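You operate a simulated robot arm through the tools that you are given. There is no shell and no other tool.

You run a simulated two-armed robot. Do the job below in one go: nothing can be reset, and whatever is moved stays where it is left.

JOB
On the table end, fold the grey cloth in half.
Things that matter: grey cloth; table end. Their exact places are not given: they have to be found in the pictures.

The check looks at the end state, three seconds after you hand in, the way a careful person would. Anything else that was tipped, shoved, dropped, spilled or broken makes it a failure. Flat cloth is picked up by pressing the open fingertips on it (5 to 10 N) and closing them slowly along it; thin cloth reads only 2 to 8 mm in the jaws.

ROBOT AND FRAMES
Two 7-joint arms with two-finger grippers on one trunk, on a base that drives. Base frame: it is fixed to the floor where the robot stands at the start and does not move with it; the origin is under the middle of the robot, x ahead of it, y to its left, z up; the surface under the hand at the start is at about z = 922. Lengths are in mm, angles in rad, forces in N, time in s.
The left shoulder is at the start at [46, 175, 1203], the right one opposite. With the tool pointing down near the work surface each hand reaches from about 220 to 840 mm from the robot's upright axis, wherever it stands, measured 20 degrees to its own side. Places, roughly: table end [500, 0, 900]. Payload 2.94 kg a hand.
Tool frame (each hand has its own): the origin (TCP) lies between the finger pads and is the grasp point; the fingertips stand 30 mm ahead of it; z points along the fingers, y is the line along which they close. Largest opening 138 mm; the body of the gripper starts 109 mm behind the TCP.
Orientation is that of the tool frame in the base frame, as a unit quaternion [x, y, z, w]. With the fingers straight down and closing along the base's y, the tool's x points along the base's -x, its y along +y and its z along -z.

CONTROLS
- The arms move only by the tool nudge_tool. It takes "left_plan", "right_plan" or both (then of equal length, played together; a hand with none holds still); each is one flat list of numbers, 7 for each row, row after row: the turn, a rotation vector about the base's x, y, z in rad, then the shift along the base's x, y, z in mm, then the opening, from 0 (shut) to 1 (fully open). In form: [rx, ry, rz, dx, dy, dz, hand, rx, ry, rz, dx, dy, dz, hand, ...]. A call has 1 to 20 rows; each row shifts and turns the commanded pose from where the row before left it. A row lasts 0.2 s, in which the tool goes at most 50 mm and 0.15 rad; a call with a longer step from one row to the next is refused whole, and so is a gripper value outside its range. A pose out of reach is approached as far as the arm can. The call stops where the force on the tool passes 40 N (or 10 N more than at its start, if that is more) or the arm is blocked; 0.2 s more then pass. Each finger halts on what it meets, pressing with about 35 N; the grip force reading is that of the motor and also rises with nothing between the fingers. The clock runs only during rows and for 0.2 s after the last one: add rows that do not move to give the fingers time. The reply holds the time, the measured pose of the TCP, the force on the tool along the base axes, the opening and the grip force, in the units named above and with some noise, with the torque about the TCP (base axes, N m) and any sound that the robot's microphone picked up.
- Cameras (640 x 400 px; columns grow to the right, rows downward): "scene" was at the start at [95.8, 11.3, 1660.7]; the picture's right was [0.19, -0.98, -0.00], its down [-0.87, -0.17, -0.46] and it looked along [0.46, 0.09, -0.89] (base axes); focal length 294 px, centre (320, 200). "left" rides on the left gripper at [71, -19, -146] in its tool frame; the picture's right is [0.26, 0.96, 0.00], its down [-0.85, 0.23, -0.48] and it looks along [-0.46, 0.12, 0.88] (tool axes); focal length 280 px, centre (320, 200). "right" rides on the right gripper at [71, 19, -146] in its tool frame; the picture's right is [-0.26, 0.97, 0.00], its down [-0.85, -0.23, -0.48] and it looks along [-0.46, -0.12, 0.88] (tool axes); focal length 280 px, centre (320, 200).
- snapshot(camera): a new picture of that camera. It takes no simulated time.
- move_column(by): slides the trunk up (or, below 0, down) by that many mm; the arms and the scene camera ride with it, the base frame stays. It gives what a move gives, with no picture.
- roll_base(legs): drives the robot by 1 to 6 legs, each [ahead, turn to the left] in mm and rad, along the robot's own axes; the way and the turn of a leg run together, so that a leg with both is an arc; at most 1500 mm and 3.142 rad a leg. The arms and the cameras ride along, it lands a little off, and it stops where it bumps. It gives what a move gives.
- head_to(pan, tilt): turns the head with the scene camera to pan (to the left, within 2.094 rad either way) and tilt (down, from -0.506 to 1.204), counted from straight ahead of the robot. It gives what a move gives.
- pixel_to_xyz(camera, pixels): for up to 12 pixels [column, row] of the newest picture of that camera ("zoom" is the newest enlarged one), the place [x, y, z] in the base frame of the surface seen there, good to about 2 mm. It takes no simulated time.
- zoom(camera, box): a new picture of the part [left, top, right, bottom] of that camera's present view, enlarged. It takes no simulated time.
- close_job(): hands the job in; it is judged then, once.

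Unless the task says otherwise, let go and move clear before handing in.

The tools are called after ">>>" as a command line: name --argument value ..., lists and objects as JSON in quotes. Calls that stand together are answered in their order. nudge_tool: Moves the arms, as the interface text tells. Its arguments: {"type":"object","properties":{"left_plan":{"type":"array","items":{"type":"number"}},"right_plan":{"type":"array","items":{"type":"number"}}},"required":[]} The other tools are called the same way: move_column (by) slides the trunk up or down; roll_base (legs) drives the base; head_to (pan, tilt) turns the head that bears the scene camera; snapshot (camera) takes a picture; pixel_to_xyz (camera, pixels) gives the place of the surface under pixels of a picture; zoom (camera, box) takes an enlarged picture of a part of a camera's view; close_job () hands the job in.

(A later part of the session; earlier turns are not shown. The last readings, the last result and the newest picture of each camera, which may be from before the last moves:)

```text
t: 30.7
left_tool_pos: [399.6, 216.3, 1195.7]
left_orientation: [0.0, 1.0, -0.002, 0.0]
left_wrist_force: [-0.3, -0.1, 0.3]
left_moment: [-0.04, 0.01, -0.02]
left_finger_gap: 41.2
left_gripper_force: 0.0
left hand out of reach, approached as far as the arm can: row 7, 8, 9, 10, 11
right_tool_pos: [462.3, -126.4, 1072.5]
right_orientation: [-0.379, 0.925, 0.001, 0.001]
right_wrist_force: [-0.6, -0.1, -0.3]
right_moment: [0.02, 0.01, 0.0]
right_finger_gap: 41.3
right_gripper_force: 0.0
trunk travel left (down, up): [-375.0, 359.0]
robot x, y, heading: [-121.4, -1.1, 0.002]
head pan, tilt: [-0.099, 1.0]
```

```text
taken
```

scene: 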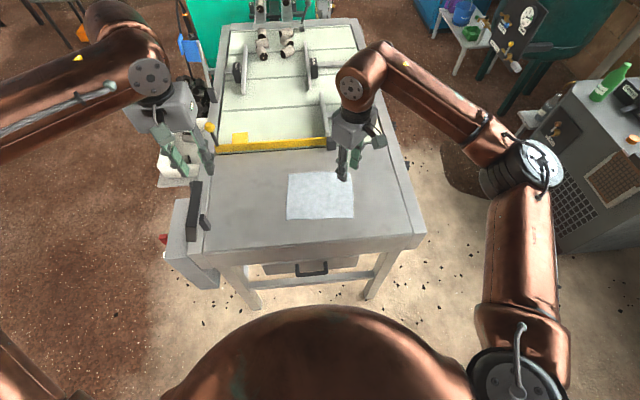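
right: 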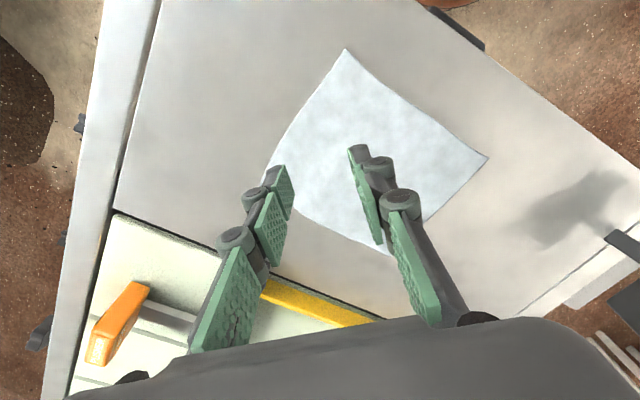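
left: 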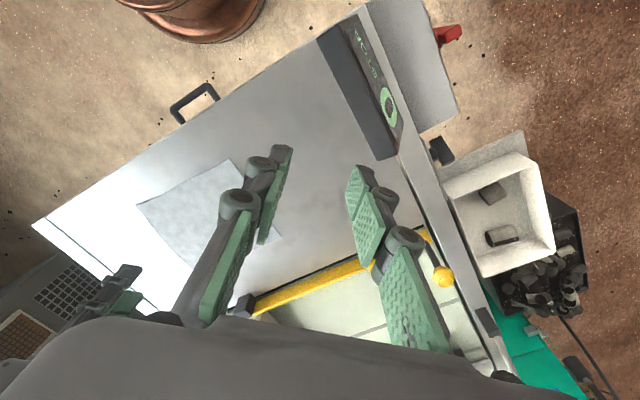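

Turning works but translating from here does not, so some other joint is at its limit. I'll probe each direction by 15 mm and back to see which ones are open for both hands.

>>> nudge_tool --left_plan '[0, 0, 0, 15, 0, 0, 0.3, 0, 0, 0, -15, 0, 0, 0.3, 0, 0, 0, 0, -15, 0, 0.3, 0, 0, 0, 0, 15, 0, 0.3, 0, 0, 0, 0, 0, -15, 0.3, 0, 0, 0, 0, 0, 15, 0.3, 0, 0, 0, 0, 15, 0, 0.3, 0, 0, 0, 0, -15, 0, 0.3, 0, 0, 0, 0, 0, 15, 0.3, 0, 0, 0, 0, 0, -15, 0.3, 0, 0, 0, -15, 0, 0, 0.3, 0, 0, 0, 15, 0, 0, 0.3, 0, 0.1, 0, 0, 0, 0, 0.3, 0, -0.1, 0, 0, 0, 0, 0.3, 0, -0.1, 0, 0, 0, 0, 0.3, 0, 0.1, 0, 0, 0, 0, 0.3, 0.1, 0, 0, 0, 0, 0, 0.3, -0.1, 0, 0, 0, 0, 0, 0.3, -0.1, 0, 0, 0, 0, 0, 0.3, 0.1, 0, 0, 0, 0, 0, 0.3]' --right_plan '[0, 0, 0, 15, 0, 0, 0.3, 0, 0, 0, -15, 0, 0, 0.3, 0, 0, 0, 0, -15, 0, 0.3, 0, 0, 0, 0, 15, 0, 0.3, 0, 0, 0, 0, 0, -15, 0.3, 0, 0, 0, 0, 0, 15, 0.3, 0, 0, 0, 0, 15, 0, 0.3, 0, 0, 0, 0, -15, 0, 0.3, 0, 0, 0, 0, 0, 15, 0.3, 0, 0, 0, 0, 0, -15, 0.3, 0, 0, 0, -15, 0, 0, 0.3, 0, 0, 0, 15, 0, 0, 0.3, 0, 0.1, 0, 0, 0, 0, 0.3, 0, -0.1, 0, 0, 0, 0, 0.3, 0, -0.1, 0, 0, 0, 0, 0.3, 0, 0.1, 0, 0, 0, 0, 0.3, 0.1, 0, 0, 0, 0, 0, 0.3, -0.1, 0, 0, 0, 0, 0, 0.3, -0.1, 0, 0, 0, 0, 0, 0.3, 0.1, 0, 0, 0, 0, 0, 0.3]'

```text
t: 34.9
left_tool_pos: [386.2, 223.5, 1201.2]
left_orientation: [0.002, 1.0, 0.0, 0.001]
left_wrist_force: [0.0, -1.2, 0.4]
left_moment: [0.1, 0.02, -0.01]
left_finger_gap: 41.2
left_gripper_force: 0.0
left hand out of reach, approached as far as the arm can: row 1, 13
right_tool_pos: [447.5, -132.2, 1070.6]
right_orientation: [-0.383, 0.923, -0.008, 0.024]
right_wrist_force: [0.1, -0.3, 0.9]
right_moment: [0.12, -0.01, 0.01]
right_finger_gap: 41.2
right_gripper_force: 0.2
right hand out of reach, approached as far as the arm can: row 1, 13
trunk travel left (down, up): [-375.0, 359.0]
robot x, y, heading: [-120.3, -2.2, 0.001]
head pan, tilt: [-0.099, 1.0]
```

Only +x and the fingers-toward-robot tilt are refused, so the wrists are at their flex limit because the hands are too high. Lower down, the forearms slope more and reach farther, so I'll move the left inward past the STOP box and then down, and lower the right.

>>> nudge_tool --left_plan '[0, 0, 0, 0, -18, 0, 0.3, 0, 0, 0, 0, -18, 0, 0.3, 0, 0, 0, 0, -18, 0, 0.3, 0, 0, 0, 0, -18, 0, 0.3, 0, 0, 0, 0, -18, 0, 0.3, 0, 0, 0, 0, -18, 0, 0.3, 0, 0, 0, 0, 0, -15, 0.3, 0, 0, 0, 0, 0, -15, 0.3, 0, 0, 0, 0, 0, -15, 0.3, 0, 0, 0, 0, 0, -15, 0.3, 0, 0, 0, 0, 0, -15, 0.3, 0, 0, 0, 0, 0, -15, 0.3, 0, 0, 0, 0, 0, -15, 0.3, 0, 0, 0, 0, 0, -15, 0.3, 0, 0, 0, 0, 0, -15, 0.3, 0, 0, 0, 0, 0, -10, 0.3]' --right_plan '[0, 0, 0, 0, 0, -5, 0.3, 0, 0, 0, 0, 0, -5, 0.3, 0, 0, 0, 0, 0, -5, 0.3, 0, 0, 0, 0, 0, -5, 0.3, 0, 0, 0, 0, 0, -5, 0.3, 0, 0, 0, 5, 0, 0, 0.3, 0, 0, 0, 5, 0, 0, 0.3, 0, 0, 0, 5, 0, 0, 0.3, 0, 0, 0, 5, 0, 0, 0.3, 0, 0, 0, 5, 0, 0, 0.3, 0, 0, 0, 5, 0, 0, 0.3, 0, 0, 0, 5, 0, 0, 0.3, 0, 0, 0, 5, 0, 0, 0.3, 0, 0, 0, 5, 0, 0, 0.3, 0, 0, 0, 5, 0, 0, 0.3, 0, 0, 0, 5, 0, 0, 0.3]'

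>>> snapshot --camera "scene"

```text
t: 38.3
left_tool_pos: [376.7, 194.9, 1053.9]
left_orientation: [0.001, 1.0, -0.003, 0.002]
left_wrist_force: [0.1, 0.6, 0.6]
left_moment: [-0.01, 0.0, -0.03]
left_finger_gap: 41.7
left_gripper_force: 0.1
left hand out of reach, approached as far as the arm can: row 2, 3, 4, 5, 6
right_tool_pos: [472.3, -127.4, 1047.4]
right_orientation: [-0.383, 0.924, -0.008, 0.025]
right_wrist_force: [0.8, 0.8, 0.0]
right_moment: [-0.01, -0.02, 0.03]
right_finger_gap: 41.6
right_gripper_force: 0.1
right hand out of reach, approached as far as the arm can: row 11, 12, 13, 14, 15, 16
trunk travel left (down, up): [-375.0, 359.0]
robot x, y, heading: [-116.6, 0.4, 0.008]
head pan, tilt: [-0.099, 1.0]
```

```text
taken
```

scene: 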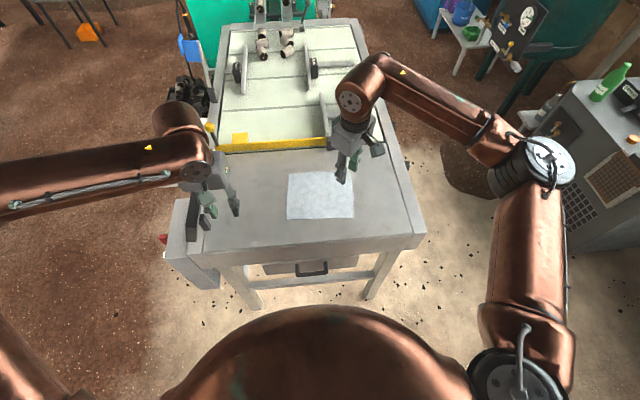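

The right's limit moves out as it goes lower, but 118 mm closer with the base would solve it properly. I'll raise the left hand clear of the STOP box, then drive forward 100 mm and let everything settle with a head turn before any arm command.

>>> nudge_tool --left_plan '[0, 0, 0, 0, 0, 10, 0.3, 0, 0, 0, 0, 0, 15, 0.3, 0, 0, 0, 0, 0, 15, 0.3, 0, 0, 0, 0, 0, 15, 0.3, 0, 0, 0, 0, 0, 15, 0.3, 0, 0, 0, 0, 0, 10, 0.3, 0, 0, 0, 0, 0, 0, 0.3]' --right_plan '[0, 0, 0, -5, 0, 5, 0.3, 0, 0, 0, -10, 0, 10, 0.3, 0, 0, 0, -10, 0, 10, 0.3, 0, 0, 0, -10, 0, 10, 0.3, 0, 0, 0, -10, 0, 10, 0.3, 0, 0, 0, -5, 0, 5, 0.3, 0, 0, 0, 0, 0, 0, 0.3]'

>>> roll_base --legs '[[100, 0]]'

>>> head_to --pan 0.5 --tilt 1.0

>>> head_to --pan 0.0 --tilt 1.0

>>> snapshot --camera "scene"

```text
t: 39.9
left_tool_pos: [377.2, 192.7, 1132.8]
left_orientation: [0.001, 1.0, -0.001, 0.001]
left_wrist_force: [-0.5, -1.0, 0.3]
left_moment: [-0.03, 0.0, 0.03]
left_finger_gap: 41.6
left_gripper_force: 0.0
right_tool_pos: [422.0, -127.8, 1096.6]
right_orientation: [-0.384, 0.923, -0.009, 0.024]
right_wrist_force: [0.6, 0.0, -0.7]
right_moment: [0.04, -0.02, 0.02]
right_finger_gap: 41.4
right_gripper_force: 0.1
trunk travel left (down, up): [-375.0, 359.0]
robot x, y, heading: [-121.6, -0.0, 0.003]
head pan, tilt: [-0.099, 1.0]
```

```text
t: 41.1
left_tool_pos: [469.6, 194.1, 1136.7]
left_orientation: [0.0, 1.0, -0.002, 0.006]
left_wrist_force: [1.0, 0.4, -0.3]
left_moment: [-0.02, 0.12, 0.0]
left_finger_gap: 41.5
left_gripper_force: 0.1
right_tool_pos: [515.4, -129.1, 1099.9]
right_orientation: [-0.384, 0.923, -0.011, 0.028]
right_wrist_force: [1.0, -0.4, -0.7]
right_moment: [0.01, 0.13, 0.01]
right_finger_gap: 41.3
right_gripper_force: 0.1
trunk travel left (down, up): [-375.0, 359.0]
robot x, y, heading: [-20.1, 1.4, 0.006]
head pan, tilt: [-0.099, 1.0]
```

```text
t: 42.1
left_tool_pos: [468.5, 193.6, 1136.3]
left_orientation: [0.0, 1.0, -0.002, 0.006]
left_wrist_force: [1.2, 0.0, -0.1]
left_moment: [-0.01, 0.11, 0.03]
left_finger_gap: 41.5
left_gripper_force: 0.0
right_tool_pos: [513.7, -129.1, 1100.4]
right_orientation: [-0.384, 0.923, -0.01, 0.028]
right_wrist_force: [1.1, 0.1, -1.1]
right_moment: [-0.02, 0.09, -0.03]
right_finger_gap: 41.4
right_gripper_force: 0.1
trunk travel left (down, up): [-375.0, 359.0]
robot x, y, heading: [-21.2, -2.2, 0.001]
head pan, tilt: [0.499, 1.0]
```

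```text
t: 43.0
left_tool_pos: [464.2, 193.6, 1139.2]
left_orientation: [0.0, 1.0, -0.002, 0.007]
left_wrist_force: [0.0, -0.2, -0.1]
left_moment: [0.02, 0.02, 0.02]
left_finger_gap: 41.5
left_gripper_force: 0.0
right_tool_pos: [511.2, -128.4, 1102.9]
right_orientation: [-0.384, 0.923, -0.011, 0.029]
right_wrist_force: [0.9, 0.3, -0.6]
right_moment: [0.0, 0.01, -0.05]
right_finger_gap: 41.4
right_gripper_force: 0.0
trunk travel left (down, up): [-375.0, 359.0]
robot x, y, heading: [-20.3, -2.4, 0.006]
head pan, tilt: [0.0, 1.0]
```

```text
taken
```

scene: 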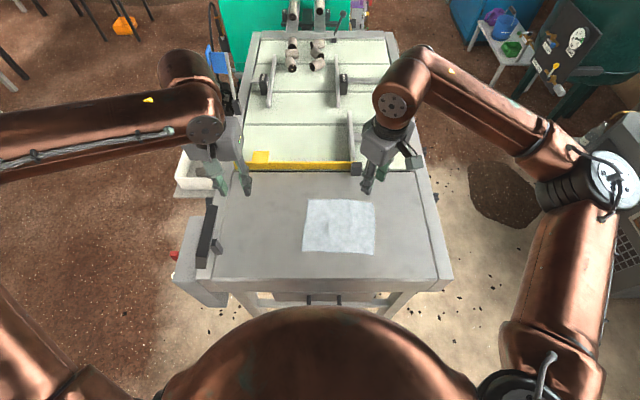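

The base is back near x = -20 and the arms settled quietly. I'll lower the left hand here (clear table below at (245,190)), move it inward in small steps, and hold the right.

>>> nudge_tool --left_plan '[0, 0, 0, 0, 0, 0, 0.3, 0, 0, 0, 0, -5, -10, 0.3, 0, 0, 0, 0, -5, -15, 0.3, 0, 0, 0, 0, -5, -15, 0.3, 0, 0, 0, 0, -5, -15, 0.3, 0, 0, 0, 0, -5, -15, 0.3, 0, 0, 0, 0, -5, -15, 0.3, 0, 0, 0, 0, -15, 0, 0.3, 0, 0, 0, 0, -15, 0, 0.3, 0, 0, 0, 0, -15, 0, 0.3, 0, 0, 0, 0, -15, 0, 0.3, 0, 0, 0, 0, -15, 0, 0.3, 0, 0, 0, 0, -15, 0, 0.3, 0, 0, 0, 0, -15, 0, 0.3, 0, 0, 0, 0, 0, 0, 0.3]'

>>> snapshot --camera "scene"

```text
t: 46.2
left_tool_pos: [417.8, 151.2, 1068.4]
left_orientation: [0.001, 1.0, -0.003, 0.008]
left_wrist_force: [-0.4, 0.2, 0.2]
left_moment: [-0.03, 0.0, -0.01]
left_finger_gap: 41.5
left_gripper_force: 0.1
left hand out of reach, approached as far as the arm can: row 5, 7, 8, 9, 10, 11, 12, 13, 14
right_tool_pos: [510.3, -129.4, 1103.4]
right_orientation: [-0.383, 0.923, -0.013, 0.029]
right_wrist_force: [0.4, 0.2, -0.8]
right_moment: [-0.04, 0.0, 0.02]
right_finger_gap: 41.3
right_gripper_force: 0.0
trunk travel left (down, up): [-375.0, 359.0]
robot x, y, heading: [-15.7, 1.0, -0.0]
head pan, tilt: [0.0, 1.0]
```

```text
taken
```

scene: 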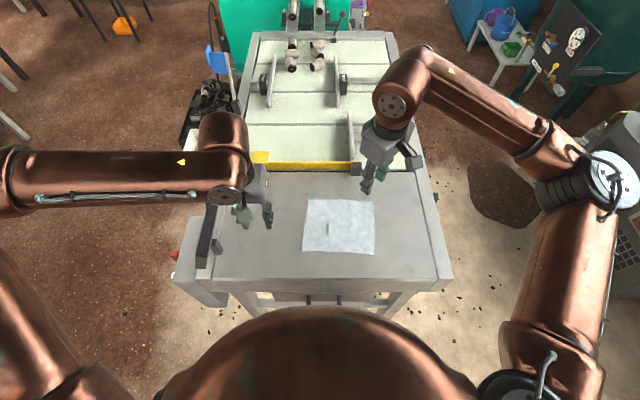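

The left arm's elbow has swung far out to the left (forearm nearly along y at (10,180) to (225,150)), which blocks inward motion. I'll stretch that arm forward and outward, high up and tilted, to bring its elbow back to a natural shape.

>>> nudge_tool --left_plan '[0, -0.03, 0, 0, 15, 15, 0.3, 0, -0.04, 0, 0, 18, 15, 0.3, 0, -0.04, 0, 0, 18, 15, 0.3, 0, -0.04, 0, 5, 18, 15, 0.3, 0, -0.04, 0, 10, 5, 5, 0.3, 0, -0.04, 0, 18, 0, 0, 0.3, 0, -0.04, 0, 18, 0, 0, 0.3, 0, -0.04, 0, 18, 0, 0, 0.3, 0, -0.04, 0, 18, 0, 0, 0.3, 0, -0.04, 0, 18, 0, 0, 0.3, 0, -0.04, 0, 18, 0, 0, 0.3, 0, -0.04, 0, 18, 0, 0, 0.3, 0, -0.04, 0, 18, 0, 0, 0.3, 0, 0, 0, 18, 0, 0, 0.3, 0, 0, 0, 18, 0, 0, 0.3, 0, 0, 0, 18, 0, 0, 0.3, 0, 0, 0, 18, 0, 0, 0.3, 0, 0, 0, 18, 0, 0, 0.3, 0, 0, 0, 10, 0, 0, 0.3, 0, 0, 0, 0, 0, 0, 0.3]'

>>> snapshot --camera "scene"

```text
t: 50.4
left_tool_pos: [652.7, 228.5, 1134.5]
left_orientation: [0.002, 0.965, -0.004, 0.261]
left_wrist_force: [0.1, 0.4, 0.7]
left_moment: [0.0, 0.02, -0.05]
left_finger_gap: 41.4
left_gripper_force: 0.0
left hand out of reach, approached as far as the arm can: row 18, 19
right_tool_pos: [510.6, -127.8, 1102.8]
right_orientation: [-0.385, 0.922, -0.013, 0.03]
right_wrist_force: [-0.5, -0.9, -0.4]
right_moment: [0.01, -0.02, 0.02]
right_finger_gap: 41.3
right_gripper_force: 0.1
trunk travel left (down, up): [-375.0, 359.0]
robot x, y, heading: [-17.9, -3.2, 0.012]
head pan, tilt: [0.0, 1.0]
```

```text
taken
```

scene: 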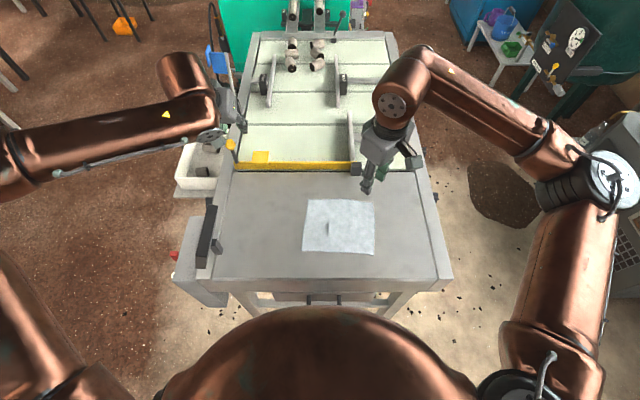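

The left hand reached (653,228,1134) but its elbow is still out wide. I'll measure both elbows to compare the two arms' shapes.

>>> pixel_to_xyz --camera "scene" --pixels '[[15, 175], [120, 135], [185, 80], [215, 115], [60, 340], [20, 290], [610, 180], [570, 230], [500, 110], [400, 80], [395, 105], [545, 350]]'

>>> head_to --pan 0.7 --tilt 0.9

>>> snapshot --camera "scene"

```text
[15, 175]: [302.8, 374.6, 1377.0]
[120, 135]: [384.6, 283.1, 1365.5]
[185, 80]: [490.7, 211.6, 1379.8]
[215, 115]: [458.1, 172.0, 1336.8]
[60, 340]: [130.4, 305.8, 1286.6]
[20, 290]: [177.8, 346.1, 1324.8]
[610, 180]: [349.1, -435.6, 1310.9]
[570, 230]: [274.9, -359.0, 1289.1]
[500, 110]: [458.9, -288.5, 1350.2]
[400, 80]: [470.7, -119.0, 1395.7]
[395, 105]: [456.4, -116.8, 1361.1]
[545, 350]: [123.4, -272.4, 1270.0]
```

```text
t: 51.5
left_tool_pos: [653.1, 228.3, 1134.9]
left_orientation: [0.002, 0.965, -0.002, 0.261]
left_wrist_force: [0.0, 0.6, 0.1]
left_moment: [0.0, 0.0, 0.03]
left_finger_gap: 41.3
left_gripper_force: 0.0
right_tool_pos: [510.5, -129.1, 1102.7]
right_orientation: [-0.384, 0.923, -0.012, 0.029]
right_wrist_force: [-0.4, -0.7, 0.6]
right_moment: [0.06, -0.01, -0.01]
right_finger_gap: 41.2
right_gripper_force: 0.1
trunk travel left (down, up): [-375.0, 359.0]
robot x, y, heading: [-18.1, 1.7, 0.007]
head pan, tilt: [0.7, 0.901]
```

```text
taken
```

scene: 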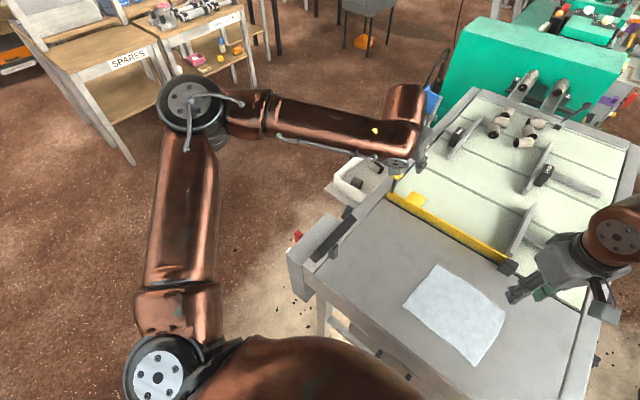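

The two arms are in fact near mirror images; their forearms are level, so the vertical tools sit at the wrist limit. Raising the trunk by 120 mm and working lower makes the forearms slope down and frees the wrists.

>>> move_column --by 120

>>> head_to --pan 0.0 --tilt 1.05

>>> nudge_tool --left_plan '[0, 0.02, 0, -5, 0, -5, 0.3, 0, 0.04, 0, -15, -5, -12, 0.3, 0, 0.04, 0, -15, -5, -12, 0.3, 0, 0.04, 0, -15, -5, -12, 0.3, 0, 0.04, 0, -15, -5, -12, 0.3, 0, 0.04, 0, -15, -5, -12, 0.3, 0, 0.04, 0, -15, -5, -12, 0.3, 0, 0.04, 0, -15, -5, -12, 0.3, 0, 0.04, 0, -15, -5, -12, 0.3, 0, 0.04, 0, -15, -5, -12, 0.3, 0, 0.04, 0, -15, -5, -12, 0.3, 0, 0.04, 0, -5, -5, -12, 0.3, 0, 0.04, 0, 0, -5, -12, 0.3, 0, 0.03, 0, 0, -5, -12, 0.3, 0, 0, 0, 0, 0, 0, 0.3]' --right_plan '[0, 0, 0, 0, 0, 0, 0.3, 0, 0, 0, 0, 0, -12, 0.3, 0, 0, 0, 0, 0, -12, 0.3, 0, 0, 0, 0, 0, -12, 0.3, 0, 0, 0, 0, 0, -12, 0.3, 0, 0, 0, 0, 0, -12, 0.3, 0, 0, 0, 0, 0, -12, 0.3, 0, 0, 0, 0, 0, -12, 0.3, 0, 0, 0, 0, 0, -12, 0.3, 0, 0, 0, 0, 0, -12, 0.3, 0, 0, 0, 0, 0, -12, 0.3, 0, 0, 0, 0, 0, 0, 0.3, 0, 0, 0, 0, 0, 0, 0.3, 0, 0, 0, 0, 0, 0, 0.3, 0, 0, 0, 0, 0, 0, 0.3]'

>>> snapshot --camera "scene"

```text
t: 53.0
left_tool_pos: [637.1, 229.3, 1284.8]
left_orientation: [0.002, 0.959, -0.001, 0.283]
left_wrist_force: [0.2, -0.5, 0.0]
left_moment: [0.0, -0.01, -0.02]
left_finger_gap: 41.3
left_gripper_force: 0.2
right_tool_pos: [509.6, -128.3, 1221.3]
right_orientation: [-0.383, 0.923, -0.013, 0.029]
right_wrist_force: [0.4, -0.6, -0.6]
right_moment: [-0.03, 0.01, 0.0]
right_finger_gap: 41.6
right_gripper_force: 0.1
trunk travel left (down, up): [-495.0, 239.0]
robot x, y, heading: [-18.9, 1.5, 0.006]
head pan, tilt: [0.7, 0.901]
```

```text
t: 54.0
left_tool_pos: [637.4, 228.3, 1284.9]
left_orientation: [0.001, 0.959, -0.001, 0.283]
left_wrist_force: [0.0, 0.0, 0.2]
left_moment: [-0.01, -0.01, 0.03]
left_finger_gap: 41.4
left_gripper_force: 0.0
right_tool_pos: [509.6, -128.1, 1222.9]
right_orientation: [-0.383, 0.923, -0.012, 0.03]
right_wrist_force: [0.4, 0.0, -0.4]
right_moment: [-0.02, 0.0, 0.0]
right_finger_gap: 41.2
right_gripper_force: 0.0
trunk travel left (down, up): [-495.0, 239.0]
robot x, y, heading: [-18.6, 0.9, -0.0]
head pan, tilt: [0.0, 1.051]
```

```text
t: 57.2
left_tool_pos: [443.6, 183.4, 1178.3]
left_orientation: [0.001, 1.0, -0.002, 0.022]
left_wrist_force: [0.5, 0.8, -0.3]
left_moment: [-0.01, -0.02, 0.02]
left_finger_gap: 41.3
left_gripper_force: 0.1
left hand out of reach, approached as far as the arm can: row 8, 9, 10, 11, 12, 13, 14
right_tool_pos: [510.4, -128.7, 1101.8]
right_orientation: [-0.384, 0.923, -0.013, 0.03]
right_wrist_force: [0.3, -0.1, 0.4]
right_moment: [0.03, 0.0, 0.0]
right_finger_gap: 41.6
right_gripper_force: 0.1
trunk travel left (down, up): [-495.0, 239.0]
robot x, y, heading: [-18.1, -3.7, 0.0]
head pan, tilt: [0.0, 1.051]
```

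```text
taken
```

scene: 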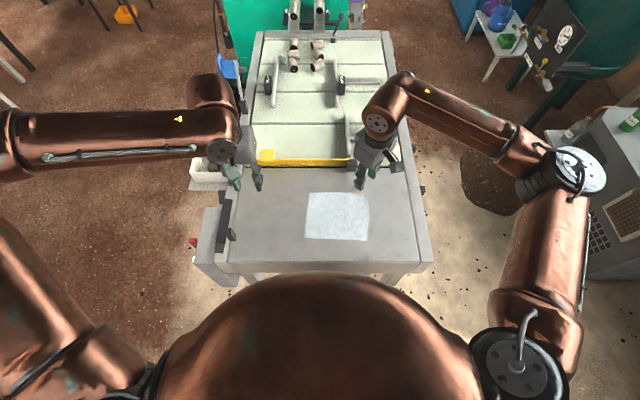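

The right is fine at (510,-129,1102); the left is again at its limit but still high (z = 1178). I'll lower the left straight down to z = 1010, then try +x and -y there.

>>> nudge_tool --left_plan '[0, 0, 0, 5, 0, -12, 0.3, 0, 0, 0, 5, 0, -15, 0.3, 0, 0, 0, 5, 0, -15, 0.3, 0, 0, 0, 5, 0, -15, 0.3, 0, 0, 0, 5, 0, -15, 0.3, 0, 0, 0, 5, 0, -15, 0.3, 0, 0, 0, 5, 0, -15, 0.3, 0, 0, 0, 5, 0, -15, 0.3, 0, 0, 0, 5, 0, -15, 0.3, 0, 0, 0, 5, 0, -15, 0.3, 0, 0, 0, 5, 0, -15, 0.3, 0, 0, 0, 5, 0, -6, 0.3, 0, 0, 0, 5, -10, 0, 0.3, 0, 0, 0, 5, -10, 0, 0.3, 0, 0, 0, 5, -10, 0, 0.3, 0, 0, 0, 5, -10, 0, 0.3, 0, 0, 0, 5, -10, 0, 0.3, 0, 0, 0, 5, -10, 0, 0.3, 0, 0, 0, 5, -10, 0, 0.3]'

```text
t: 61.2
left_tool_pos: [447.1, 226.0, 1081.5]
left_orientation: [0.0, 1.0, -0.003, 0.022]
left_wrist_force: [0.5, -1.2, -0.6]
left_moment: [-0.05, -0.03, 0.02]
left_finger_gap: 41.3
left_gripper_force: 0.1
left hand out of reach, approached as far as the arm can: row 1, 2, 3, 4, 5, 6, 7, 8, 9, 10, 11, 12, 13, 14, 15, 16, 17, 18, 19
right_tool_pos: [510.1, -127.8, 1102.4]
right_orientation: [-0.384, 0.923, -0.012, 0.03]
right_wrist_force: [-0.6, -0.1, -0.2]
right_moment: [0.03, 0.01, 0.0]
right_finger_gap: 41.1
right_gripper_force: 0.1
trunk travel left (down, up): [-495.0, 239.0]
robot x, y, heading: [-19.2, -1.8, 0.0]
head pan, tilt: [0.0, 1.051]
```

The left arm is stuck in an awkward shape, but the right arm moves freely and one hand is enough: grip the middle of the cloth's left edge (about (478,42)) and fold it onto the right edge. I'll raise the left hand out of the way and bring the right over that edge, turned to match the cloth's slight angle.

>>> nudge_tool --left_plan '[0, 0, 0, 0, 2, 10, 0.3, 0, 0, 0, 0, 2, 10, 0.3, 0, 0, 0, 0, 2, 10, 0.3, 0, 0, 0, 0, 2, 10, 0.3, 0, 0, 0, 0, 2, 10, 0.3, 0, 0, 0, 0, 2, 10, 0.3, 0, 0, 0, 0, 2, 10, 0.3, 0, 0, 0, 0, 2, 10, 0.3, 0, 0, 0, 0, 2, 10, 0.3, 0, 0, 0, 0, 0, 10, 0.3, 0, 0, 0, 0, 0, 0, 0.3, 0, 0, 0, 0, 0, 0, 0.3, 0, 0, 0, 0, 0, 0, 0.3]' --right_plan '[0.0034, 0.0076, -0.107, -2.7, 12.1, -4, 0.3, 0.0034, 0.0076, -0.107, -2.7, 12.1, -4, 0.3, 0.0034, 0.0076, -0.107, -2.7, 12.1, -4, 0.3, 0.0034, 0.0076, -0.107, -2.7, 12.1, -4, 0.3, 0.0034, 0.0076, -0.107, -2.7, 12.1, -8, 0.3, 0.0034, 0.0076, -0.107, -2.7, 12.1, -10, 0.3, 0.0034, 0.0076, -0.107, -2.7, 12.1, -10, 0.3, 0.0034, 0.0076, -0.109, -2.7, 12.1, -10, 0.3, 0, 0, 0, -2.7, 12.1, -10, 0.3, 0, 0, 0, -2.7, 12.1, -10, 0.3, 0, 0, 0, -2.7, 12.1, -10, 0.3, 0, 0, 0, -2.3, 11.9, -10, 0.3, 0, 0, 0, 0, 0, 0, 0.3]'

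>>> snapshot --camera "scene"

>>> snapshot --camera "right"

```text
t: 64.0
left_tool_pos: [446.3, 243.8, 1182.6]
left_orientation: [0.001, 1.0, -0.002, 0.023]
left_wrist_force: [-0.6, -0.1, -0.4]
left_moment: [0.03, 0.01, 0.03]
left_finger_gap: 41.6
left_gripper_force: 0.0
right_tool_pos: [477.4, 14.8, 1009.8]
right_orientation: [0.035, 0.999, 0.0, 0.0]
right_wrist_force: [0.1, 0.3, 0.1]
right_moment: [0.01, -0.04, -0.02]
right_finger_gap: 41.5
right_gripper_force: 0.0
trunk travel left (down, up): [-495.0, 239.0]
robot x, y, heading: [-16.1, -1.1, 0.004]
head pan, tilt: [0.0, 1.051]
```

```text
taken
```

scene: 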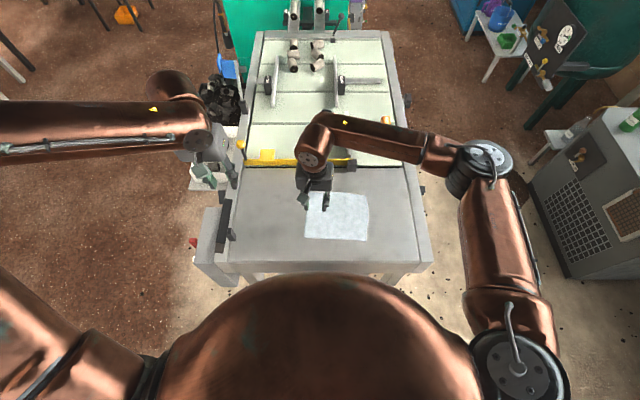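

```text
taken
```

right: 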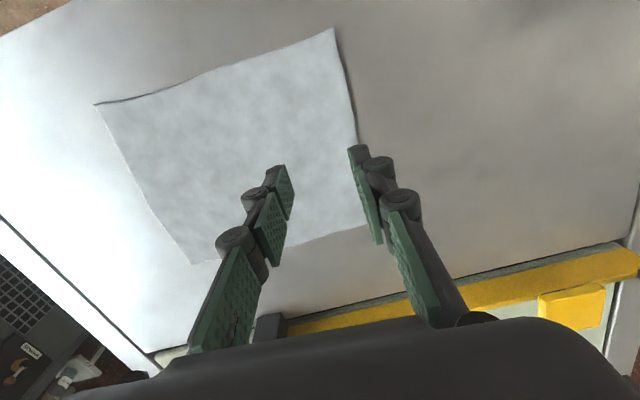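

The right hand is squared up over the left edge. In the right camera the cloth's left edge runs from (333,28) to (358,140), so I'll measure its edges closely there.

>>> pixel_to_xyz --camera "right" --pixels '[[332, 30], [340, 70], [348, 105], [354, 130], [366, 224], [95, 105], [190, 262], [125, 180], [250, 55], [300, 240], [230, 170]]'

>>> zoom --camera "right" --box '[200, 100, 450, 256]'

```text
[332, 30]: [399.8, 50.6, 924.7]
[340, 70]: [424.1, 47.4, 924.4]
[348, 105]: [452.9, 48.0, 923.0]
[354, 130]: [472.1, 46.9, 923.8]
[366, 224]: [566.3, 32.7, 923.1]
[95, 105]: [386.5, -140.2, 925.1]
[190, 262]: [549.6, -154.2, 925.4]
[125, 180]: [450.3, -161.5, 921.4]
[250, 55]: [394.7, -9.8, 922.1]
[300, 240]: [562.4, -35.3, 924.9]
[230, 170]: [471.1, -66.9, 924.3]
```

```text
2.56 times, centred on (325, 178) of right
```

zoom: 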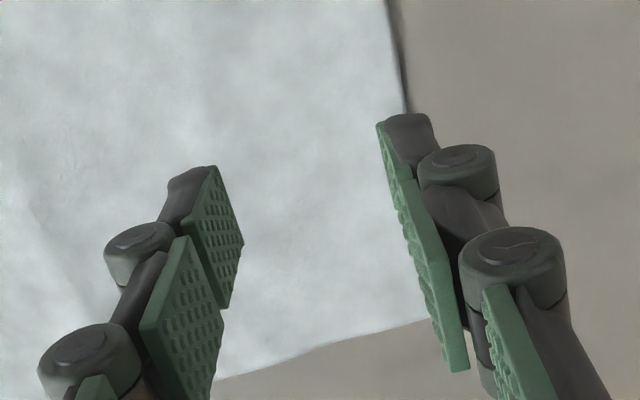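

The left edge is at y about 45 under the hand, with corners at (400,50), (566,33), (386,-140) and (550,-155). I'll shift slightly outward so the outer finger lands on the edge, and come down to just above contact.

>>> nudge_tool --right_plan '[0, 0, 0, 5, 3, -6, 0.3, 0, 0, 0, 0, 0, -8, 0.3, 0, 0, 0, 0, 0, -8, 0.3, 0, 0, 0, 0, 0, -8, 0.3, 0, 0, 0, 0, 0, -8, 0.3, 0, 0, 0, 0, 0, -6, 0.3, 0, 0, 0, 0, 0, -4, 0.3, 0, 0, 0, 0, 0, -2, 0.3, 0, 0, 0, 0, 0, -2, 0.3, 0, 0, 0, 0, 0, 0, 0.3]'

>>> zoom --camera "right" --box '[200, 80, 450, 236]'

```text
t: 66.2
left_tool_pos: [446.8, 243.9, 1181.2]
left_orientation: [0.001, 1.0, -0.001, 0.023]
left_wrist_force: [0.1, 0.2, 1.0]
left_moment: [0.03, 0.01, -0.01]
left_finger_gap: 41.6
left_gripper_force: 0.0
right_tool_pos: [484.0, 20.8, 956.2]
right_orientation: [0.035, 0.999, 0.0, -0.001]
right_wrist_force: [1.1, 0.6, 0.0]
right_moment: [0.05, 0.04, 0.0]
right_finger_gap: 41.5
right_gripper_force: 0.0
trunk travel left (down, up): [-495.0, 239.0]
robot x, y, heading: [-21.3, -1.7, 0.005]
head pan, tilt: [0.0, 1.051]
```

```text
2.56 times, centred on (325, 158) of right
```

zoom: 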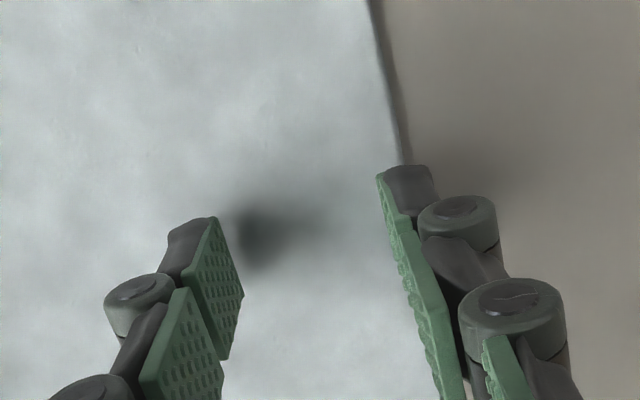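

The outer fingertip (zoom (405,180)) straddles the cloth's edge as wanted and there is no contact yet. I'll press down in 1 mm steps, watching the force.

>>> nudge_tool --right_plan '[0, 0, 0, 0, 0, -1, 0.3, 0, 0, 0, 0, 0, -1, 0.3, 0, 0, 0, 0, 0, -1, 0.3, 0, 0, 0, 0, 0, 0, 0.3]'

```text
t: 67.2
left_tool_pos: [447.5, 244.4, 1181.8]
left_orientation: [0.0, 1.0, -0.002, 0.022]
left_wrist_force: [-0.6, -0.2, 0.4]
left_moment: [0.02, -0.02, 0.0]
left_finger_gap: 41.4
left_gripper_force: 0.0
right_tool_pos: [483.4, 19.7, 953.9]
right_orientation: [0.035, 0.999, -0.001, 0.0]
right_wrist_force: [-0.5, 0.5, 0.3]
right_moment: [0.01, 0.0, -0.03]
right_finger_gap: 41.2
right_gripper_force: 0.0
trunk travel left (down, up): [-495.0, 239.0]
robot x, y, heading: [-16.1, -1.2, 0.004]
head pan, tilt: [0.0, 1.051]
```

Still no contact at TCP z = 954, so I'll keep pressing down in 1 mm steps.

>>> nudge_tool --right_plan '[0, 0, 0, 0, 0, -1, 0.3, 0, 0, 0, 0, 0, -1, 0.3, 0, 0, 0, 0, 0, -1, 0.3, 0, 0, 0, 0, 0, 0, 0.3]'

```text
t: 68.2
left_tool_pos: [445.1, 243.7, 1182.1]
left_orientation: [0.001, 1.0, -0.001, 0.022]
left_wrist_force: [0.9, 0.1, -0.1]
left_moment: [-0.01, -0.01, -0.04]
left_finger_gap: 41.2
left_gripper_force: 0.0
right_tool_pos: [482.9, 18.8, 953.4]
right_orientation: [0.035, 0.999, 0.001, 0.001]
right_wrist_force: [1.3, 0.2, 19.4]
right_moment: [-0.06, -0.02, 0.03]
right_finger_gap: 42.6
right_gripper_force: 0.6
trunk travel left (down, up): [-495.0, 239.0]
robot x, y, heading: [-22.7, 0.5, 0.0]
head pan, tilt: [0.0, 1.051]
```

Contact now reads 19 N, above the wanted range. I'll ease up 1 mm to about 8 N and close slowly along the cloth.

>>> nudge_tool --right_plan '[0, 0, 0, 0, 0, 1.1, 0.3, 0, 0, 0, 0, 0, 0, 0.3]'

```text
t: 68.8
left_tool_pos: [444.7, 245.4, 1182.3]
left_orientation: [0.001, 1.0, -0.002, 0.022]
left_wrist_force: [0.5, 0.0, 0.6]
left_moment: [0.01, 0.01, 0.02]
left_finger_gap: 41.4
left_gripper_force: 0.1
right_tool_pos: [482.8, 19.3, 953.2]
right_orientation: [0.035, 0.999, 0.0, -0.001]
right_wrist_force: [2.8, 0.7, 22.2]
right_moment: [0.03, -0.02, 0.01]
right_finger_gap: 42.2
right_gripper_force: 2.5
trunk travel left (down, up): [-495.0, 239.0]
robot x, y, heading: [-18.1, -0.3, 0.005]
head pan, tilt: [0.0, 1.051]
```

The force is still 22 N, so I'll ease up further in small steps.

>>> nudge_tool --right_plan '[0, 0, 0, 0, 0, 0.8, 0.3, 0, 0, 0, 0, 0, 0, 0.3, 0, 0, 0, 0, 0, 0, 0.3]'

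```text
t: 69.7
left_tool_pos: [446.1, 243.6, 1181.6]
left_orientation: [0.001, 1.0, -0.002, 0.022]
left_wrist_force: [0.0, -0.1, 0.8]
left_moment: [0.01, 0.02, 0.01]
left_finger_gap: 41.4
left_gripper_force: 0.0
right_tool_pos: [483.2, 19.4, 952.2]
right_orientation: [0.035, 0.999, 0.0, -0.001]
right_wrist_force: [-0.1, -0.4, 14.1]
right_moment: [-0.02, -0.02, 0.03]
right_finger_gap: 42.7
right_gripper_force: 0.0
trunk travel left (down, up): [-495.0, 239.0]
robot x, y, heading: [-19.1, 1.4, 0.002]
head pan, tilt: [0.0, 1.051]
```

The force is 14 N and falling as I ease up. Another 0.5 mm should bring it into range.

>>> nudge_tool --right_plan '[0, 0, 0, 0, 0, 0.5, 0.3, 0, 0, 0, 0, 0, 0, 0.3, 0, 0, 0, 0, 0, 0, 0.3]'

```text
t: 70.5
left_tool_pos: [446.3, 244.2, 1181.5]
left_orientation: [0.001, 1.0, -0.002, 0.023]
left_wrist_force: [-0.1, 0.0, 0.0]
left_moment: [0.03, -0.02, 0.0]
left_finger_gap: 41.3
left_gripper_force: 0.0
right_tool_pos: [482.1, 19.5, 952.0]
right_orientation: [0.035, 0.999, 0.001, -0.001]
right_wrist_force: [-1.7, 0.2, 8.5]
right_moment: [0.0, -0.03, -0.01]
right_finger_gap: 41.4
right_gripper_force: 0.0
trunk travel left (down, up): [-495.0, 239.0]
robot x, y, heading: [-17.3, 1.1, 0.004]
head pan, tilt: [0.0, 1.051]
```

The press is now 8.5 N, within range. I'll close the fingers slowly along the cloth.

>>> nudge_tool --right_plan '[0, 0, 0, 0, 0, 0, 0.28, 0, 0, 0, 0, 0, 0, 0.26, 0, 0, 0, 0, 0, 0, 0.24, 0, 0, 0, 0, 0, 0, 0.22, 0, 0, 0, 0, 0, 0, 0.2, 0, 0, 0, 0, 0, 0, 0.18, 0, 0, 0, 0, 0, 0, 0.16, 0, 0, 0, 0, 0, 0, 0.14, 0, 0, 0, 0, 0, 0, 0.12, 0, 0, 0, 0, 0, 0, 0.1]'

>>> zoom --camera "right" --box '[200, 50, 450, 206]'

```text
t: 72.7
left_tool_pos: [446.1, 245.0, 1181.2]
left_orientation: [0.001, 1.0, -0.002, 0.023]
left_wrist_force: [0.3, -0.5, 0.5]
left_moment: [-0.01, -0.02, -0.02]
left_finger_gap: 41.4
left_gripper_force: 0.0
right_tool_pos: [483.0, 20.4, 953.6]
right_orientation: [0.034, 0.999, -0.001, -0.001]
right_wrist_force: [0.1, -0.6, 0.0]
right_moment: [0.02, 0.02, -0.02]
right_finger_gap: 13.8
right_gripper_force: 0.0
trunk travel left (down, up): [-495.0, 239.0]
robot x, y, heading: [-17.9, 1.6, 0.005]
head pan, tilt: [0.0, 1.051]
```

```text
2.56 times, centred on (325, 128) of right
```

zoom: 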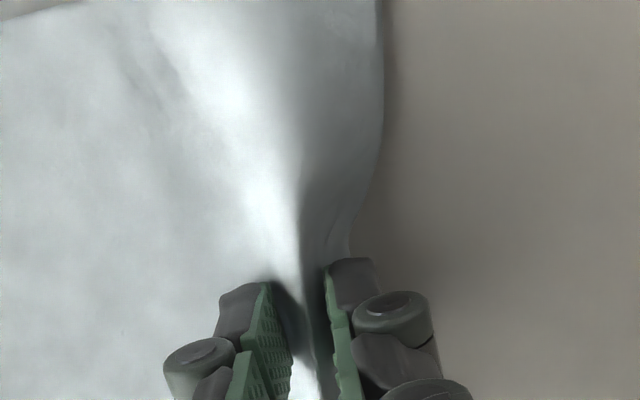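

A ridge of cloth has risen between the fingertips (zoom (300,300)). I'll close the rest of the way and let the grip build.

>>> nudge_tool --right_plan '[0, 0, 0, 0, 0, -0.5, 0.08, 0, 0, 0, 0, 0, 0, 0.06, 0, 0, 0, 0, 0, 0, 0.04, 0, 0, 0, 0, 0, 0, 0.02, 0, 0, 0, 0, 0, 0, 0, 0, 0, 0, 0, 0, 0, 0, 0, 0, 0, 0, 0, 0, 0, 0, 0, 0, 0, 0, 0, 0]'

>>> zoom --camera "right" --box '[200, 50, 450, 206]'

```text
t: 74.5
left_tool_pos: [446.8, 244.5, 1181.7]
left_orientation: [0.002, 1.0, -0.002, 0.023]
left_wrist_force: [-0.3, -0.8, -0.8]
left_moment: [0.02, 0.04, -0.01]
left_finger_gap: 41.3
left_gripper_force: 0.1
right_tool_pos: [482.8, 18.9, 952.5]
right_orientation: [0.035, 0.999, 0.0, 0.0]
right_wrist_force: [-0.2, 0.5, 0.1]
right_moment: [-0.05, 0.03, 0.01]
right_finger_gap: 7.9
right_gripper_force: 36.3
trunk travel left (down, up): [-495.0, 239.0]
robot x, y, heading: [-19.6, -2.4, -0.0]
head pan, tilt: [0.0, 1.051]
```

```text
2.56 times, centred on (325, 128) of right
```

zoom: 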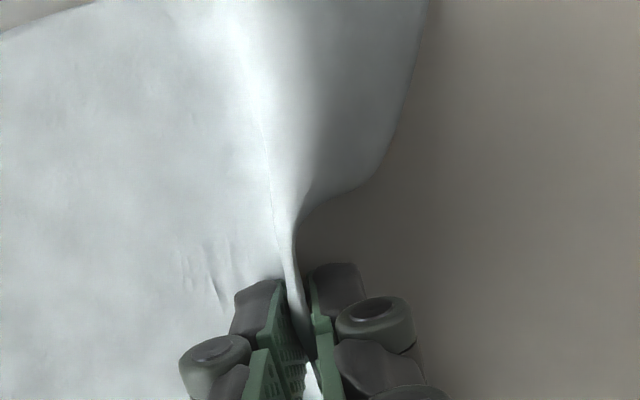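

The grip holds: gap 7.9 mm with 36 N, and the cloth's edge is drawn into the jaws. I'll lift slightly toward the fold direction and check.

>>> nudge_tool --right_plan '[0, 0, 0, 0, 0, 4, 0, 0, 0, 0, 0, -2, 6, 0, 0, 0, 0, -0.3, -4, 8, 0, 0, 0, 0, -0.3, -4, 8, 0, 0, 0, 0, -0.4, -5, 8, 0, 0, 0, 0, -0.5, -5, 6, 0, 0, 0, 0, 0, 0, 0, 0]'

>>> zoom --camera "scene" --box '[260, 150, 420, 250]'

>>> snapshot --camera "right"

>>> snapshot --camera "left"

```text
t: 76.0
left_tool_pos: [446.4, 243.0, 1180.7]
left_orientation: [0.001, 1.0, -0.002, 0.022]
left_wrist_force: [0.1, 0.3, -0.3]
left_moment: [-0.01, 0.01, 0.01]
left_finger_gap: 41.5
left_gripper_force: 0.0
right_tool_pos: [481.5, -1.4, 992.6]
right_orientation: [0.034, 0.999, 0.0, -0.001]
right_wrist_force: [-1.1, 1.7, -1.3]
right_moment: [-0.1, 0.05, 0.01]
right_finger_gap: 7.2
right_gripper_force: 42.7
trunk travel left (down, up): [-495.0, 239.0]
robot x, y, heading: [-16.9, -2.8, 0.009]
head pan, tilt: [0.0, 1.051]
```

```text
4.00 times, centred on (340, 200) of scene
```

zoom: 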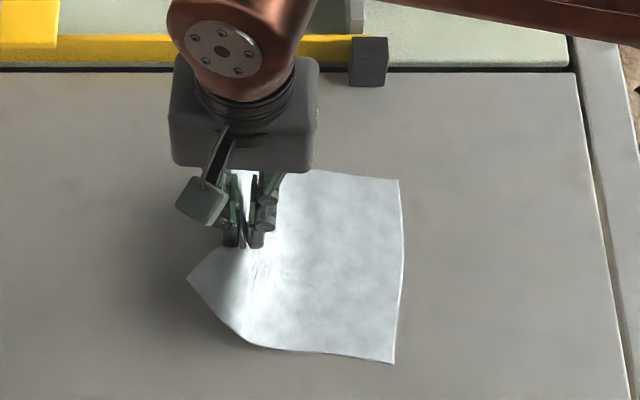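

```text
taken
```

right: 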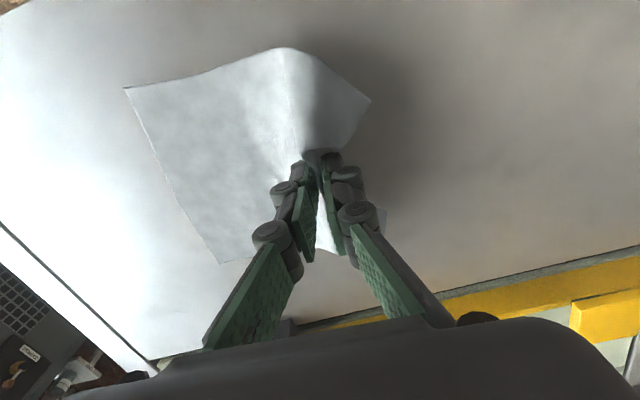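

```text
taken
```

left: 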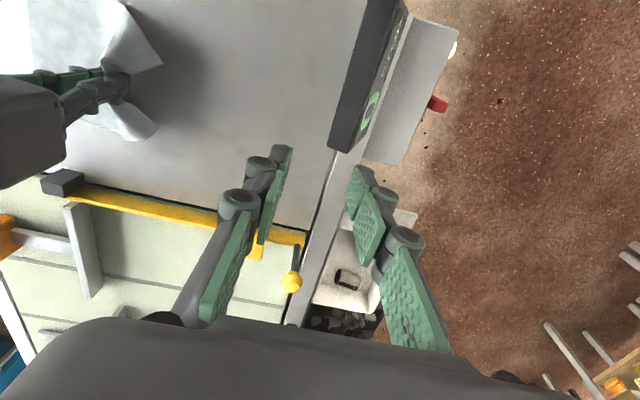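

The middle of the edge lifts well, but both left corners droop into wings (scene zoom (190,280)) and would trail in a fold. Folding corner by corner will be cleaner, so I'll set the edge back down, release it gently and see how flat it lies.

>>> nudge_tool --right_plan '[0, 0, 0, 0.5, 5, -6, 0, 0, 0, 0, 0.4, 5, -8, 0, 0, 0, 0, 0.3, 4, -8, 0, 0, 0, 0, 0.3, 4, -8, 0, 0, 0, 0, 0, 2, -6, 0, 0, 0, 0, 0, 4, -1, 0, 0, 0, 0, 0, 4, 0, 0, 0, 0, 0, 0, 0, 0, 0.05, 0, 0, 0, 0, 0, 0, 0.1, 0, 0, 0, 0, 0, 0, 0.15, 0, 0, 0, 0, 0, 0, 0.2, 0, 0, 0, 0, 0, 5, 0.25, 0, 0, 0, 0, 0, 10, 0.3, 0, 0, 0, 0, 0, 15, 0.3, 0, 0, 0, 0, 0, 20, 0.3, 0, 0, 0, 0, 0, 20, 0.3, 0, 0, 0, -20, 20, 10, 0.3, 0, 0, 0, -20, 20, 0, 0.3, 0, 0, 0, 0, 0, 0, 0.3]'

>>> snapshot --camera "right"

>>> zoom --camera "scene" --box '[260, 150, 420, 250]'

```text
t: 80.0
left_tool_pos: [447.9, 242.3, 1182.5]
left_orientation: [0.001, 1.0, -0.001, 0.022]
left_wrist_force: [0.2, 0.6, 0.0]
left_moment: [0.05, -0.04, -0.01]
left_finger_gap: 41.6
left_gripper_force: 0.1
right_tool_pos: [444.4, 67.2, 1034.8]
right_orientation: [0.035, 0.999, 0.001, 0.001]
right_wrist_force: [0.1, -0.1, -0.8]
right_moment: [0.01, -0.02, 0.0]
right_finger_gap: 41.8
right_gripper_force: 0.0
trunk travel left (down, up): [-495.0, 239.0]
robot x, y, heading: [-17.2, -1.0, 0.012]
head pan, tilt: [0.0, 1.051]
```

```text
taken
```

right: 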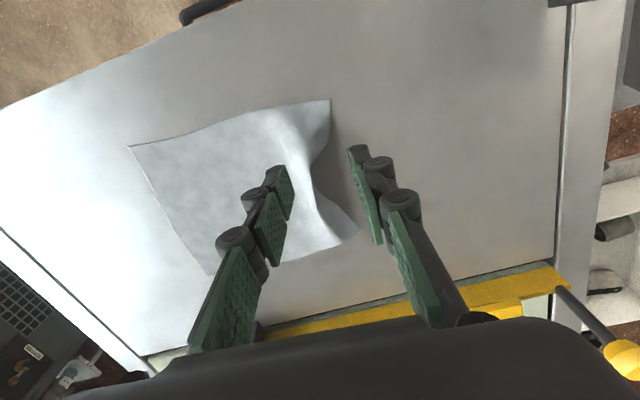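

```text
4.00 times, centred on (340, 200) of scene
```

zoom: 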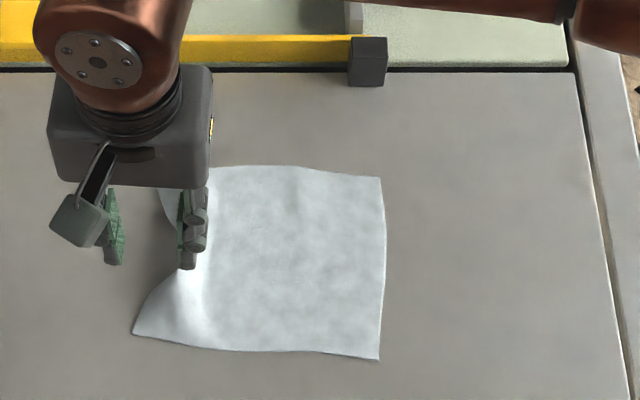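

Released: the cloth lies nearly flat with a small ridge at the middle of the left edge. I'll measure the corners at (330,100), (358,235), (130,147) and (208,275) in the right view.

>>> pixel_to_xyz --camera "right" --pixels '[[329, 101], [356, 232], [131, 148], [208, 273], [313, 175], [309, 205], [230, 120], [170, 215], [300, 150]]'

>>> pixel_to_xyz --camera "zoom" --pixels '[[135, 332], [378, 180], [377, 356], [163, 190], [200, 290], [260, 250]]'

```text
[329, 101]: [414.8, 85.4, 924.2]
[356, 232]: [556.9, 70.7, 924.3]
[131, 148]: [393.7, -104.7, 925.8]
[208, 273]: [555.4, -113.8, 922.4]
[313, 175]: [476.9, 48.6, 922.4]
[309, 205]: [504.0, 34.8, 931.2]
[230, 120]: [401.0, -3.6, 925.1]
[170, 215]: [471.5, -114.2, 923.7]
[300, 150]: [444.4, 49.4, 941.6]
```

```text
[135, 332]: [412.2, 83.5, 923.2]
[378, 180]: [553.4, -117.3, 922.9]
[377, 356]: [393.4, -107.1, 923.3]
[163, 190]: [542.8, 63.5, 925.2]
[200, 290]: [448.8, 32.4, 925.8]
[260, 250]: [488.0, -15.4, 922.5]
```

The cloth slid about 35 mm to the left and has a low ridge (crest near (444,49,941)). I'll take a closer look at the ridge before smoothing it.

>>> nudge_tool --right_plan '[0, 0, 0, -10, -15, 15, 0.15, 0, 0, 0, -15, -20, 15, 0, 0, 0, 0, -15, -20, 15, 0, 0, 0, 0, -15, -20, 15, 0, 0, 0, 0, 0, -20, 10, 0, 0, 0, 0, 0, 0, 0, 0]'

>>> zoom --camera "right" --box '[160, 60, 560, 310]'

>>> zoom --camera "scene" --box '[260, 150, 420, 250]'

```text
t: 81.5
left_tool_pos: [447.4, 245.3, 1181.7]
left_orientation: [0.001, 1.0, -0.002, 0.022]
left_wrist_force: [0.1, 0.8, 0.3]
left_moment: [0.0, 0.03, 0.03]
left_finger_gap: 41.2
left_gripper_force: 0.1
right_tool_pos: [387.2, -27.5, 1104.6]
right_orientation: [0.034, 0.999, 0.001, -0.001]
right_wrist_force: [0.1, 0.2, -0.5]
right_moment: [0.02, 0.0, -0.02]
right_finger_gap: 0.0
right_gripper_force: 28.6
trunk travel left (down, up): [-495.0, 239.0]
robot x, y, heading: [-19.2, -2.2, 0.006]
head pan, tilt: [0.0, 1.051]
```

```text
1.60 times, centred on (360, 185) of right
```

zoom: 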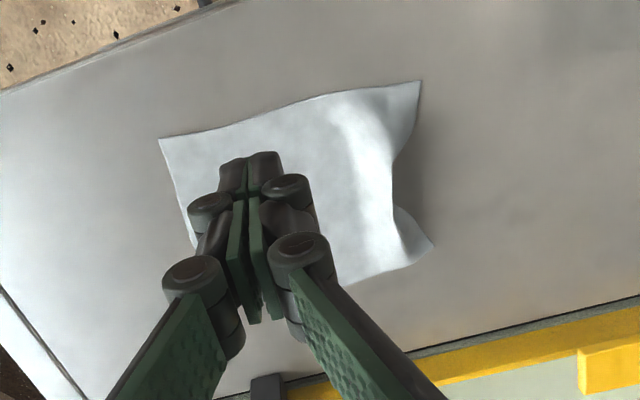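

```text
4.00 times, centred on (340, 200) of scene
```

zoom: 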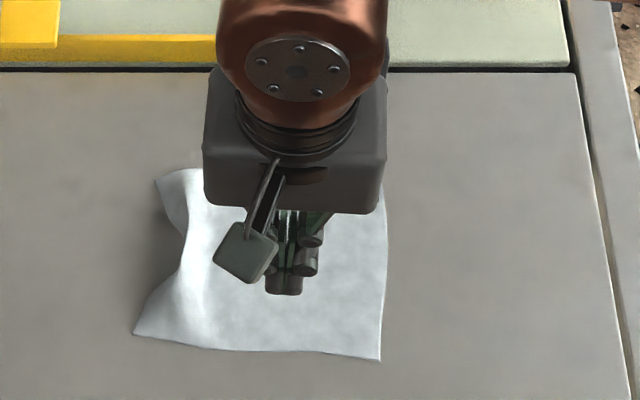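

The edge's middle is bowed in by about 30 mm with a hump. I'll smooth it by sweeping the closed fingertips outward, just above the cloth, from the middle toward the left edge.

>>> nudge_tool --right_plan '[0, 0, 0, 20, 5, -20, 0, 0, 0, 0, 25, 5, -20, 0, 0, 0, 0, 25, 5, -20, 0, 0, 0, 0, 25, 5, -20, 0, 0, 0, 0, 0, 5, -20, 0, 0, 0, 0, 0, 0, -20, 0, 0, 0, 0, 0, 0, -15, 0, 0, 0, 0, 0, 0, -8, 0, 0, 0, 0, 0, 0, -5, 0, 0, 0, 0, 0, 0, 0, 0]'

>>> zoom --camera "right" --box '[160, 60, 560, 310]'

```text
t: 83.7
left_tool_pos: [447.6, 243.8, 1182.4]
left_orientation: [0.001, 1.0, -0.002, 0.022]
left_wrist_force: [0.6, -0.3, -0.3]
left_moment: [-0.01, -0.02, 0.0]
left_finger_gap: 41.6
left_gripper_force: 0.0
right_tool_pos: [482.7, -3.1, 957.4]
right_orientation: [0.035, 0.999, 0.0, -0.001]
right_wrist_force: [0.5, 0.4, 0.6]
right_moment: [0.02, 0.03, -0.02]
right_finger_gap: 0.4
right_gripper_force: 28.6
trunk travel left (down, up): [-495.0, 239.0]
robot x, y, heading: [-16.3, 1.1, 0.005]
head pan, tilt: [0.0, 1.051]
```

```text
1.60 times, centred on (360, 185) of right
```

zoom: 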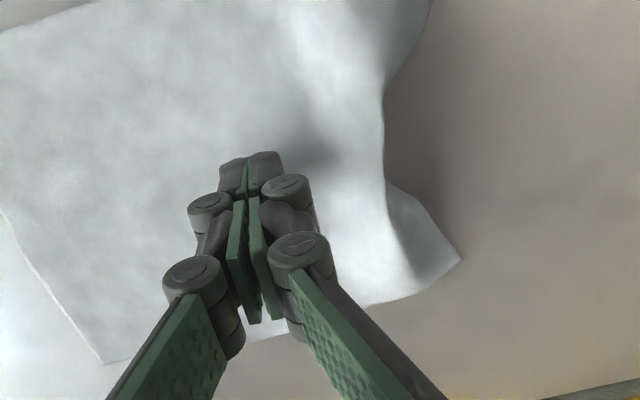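

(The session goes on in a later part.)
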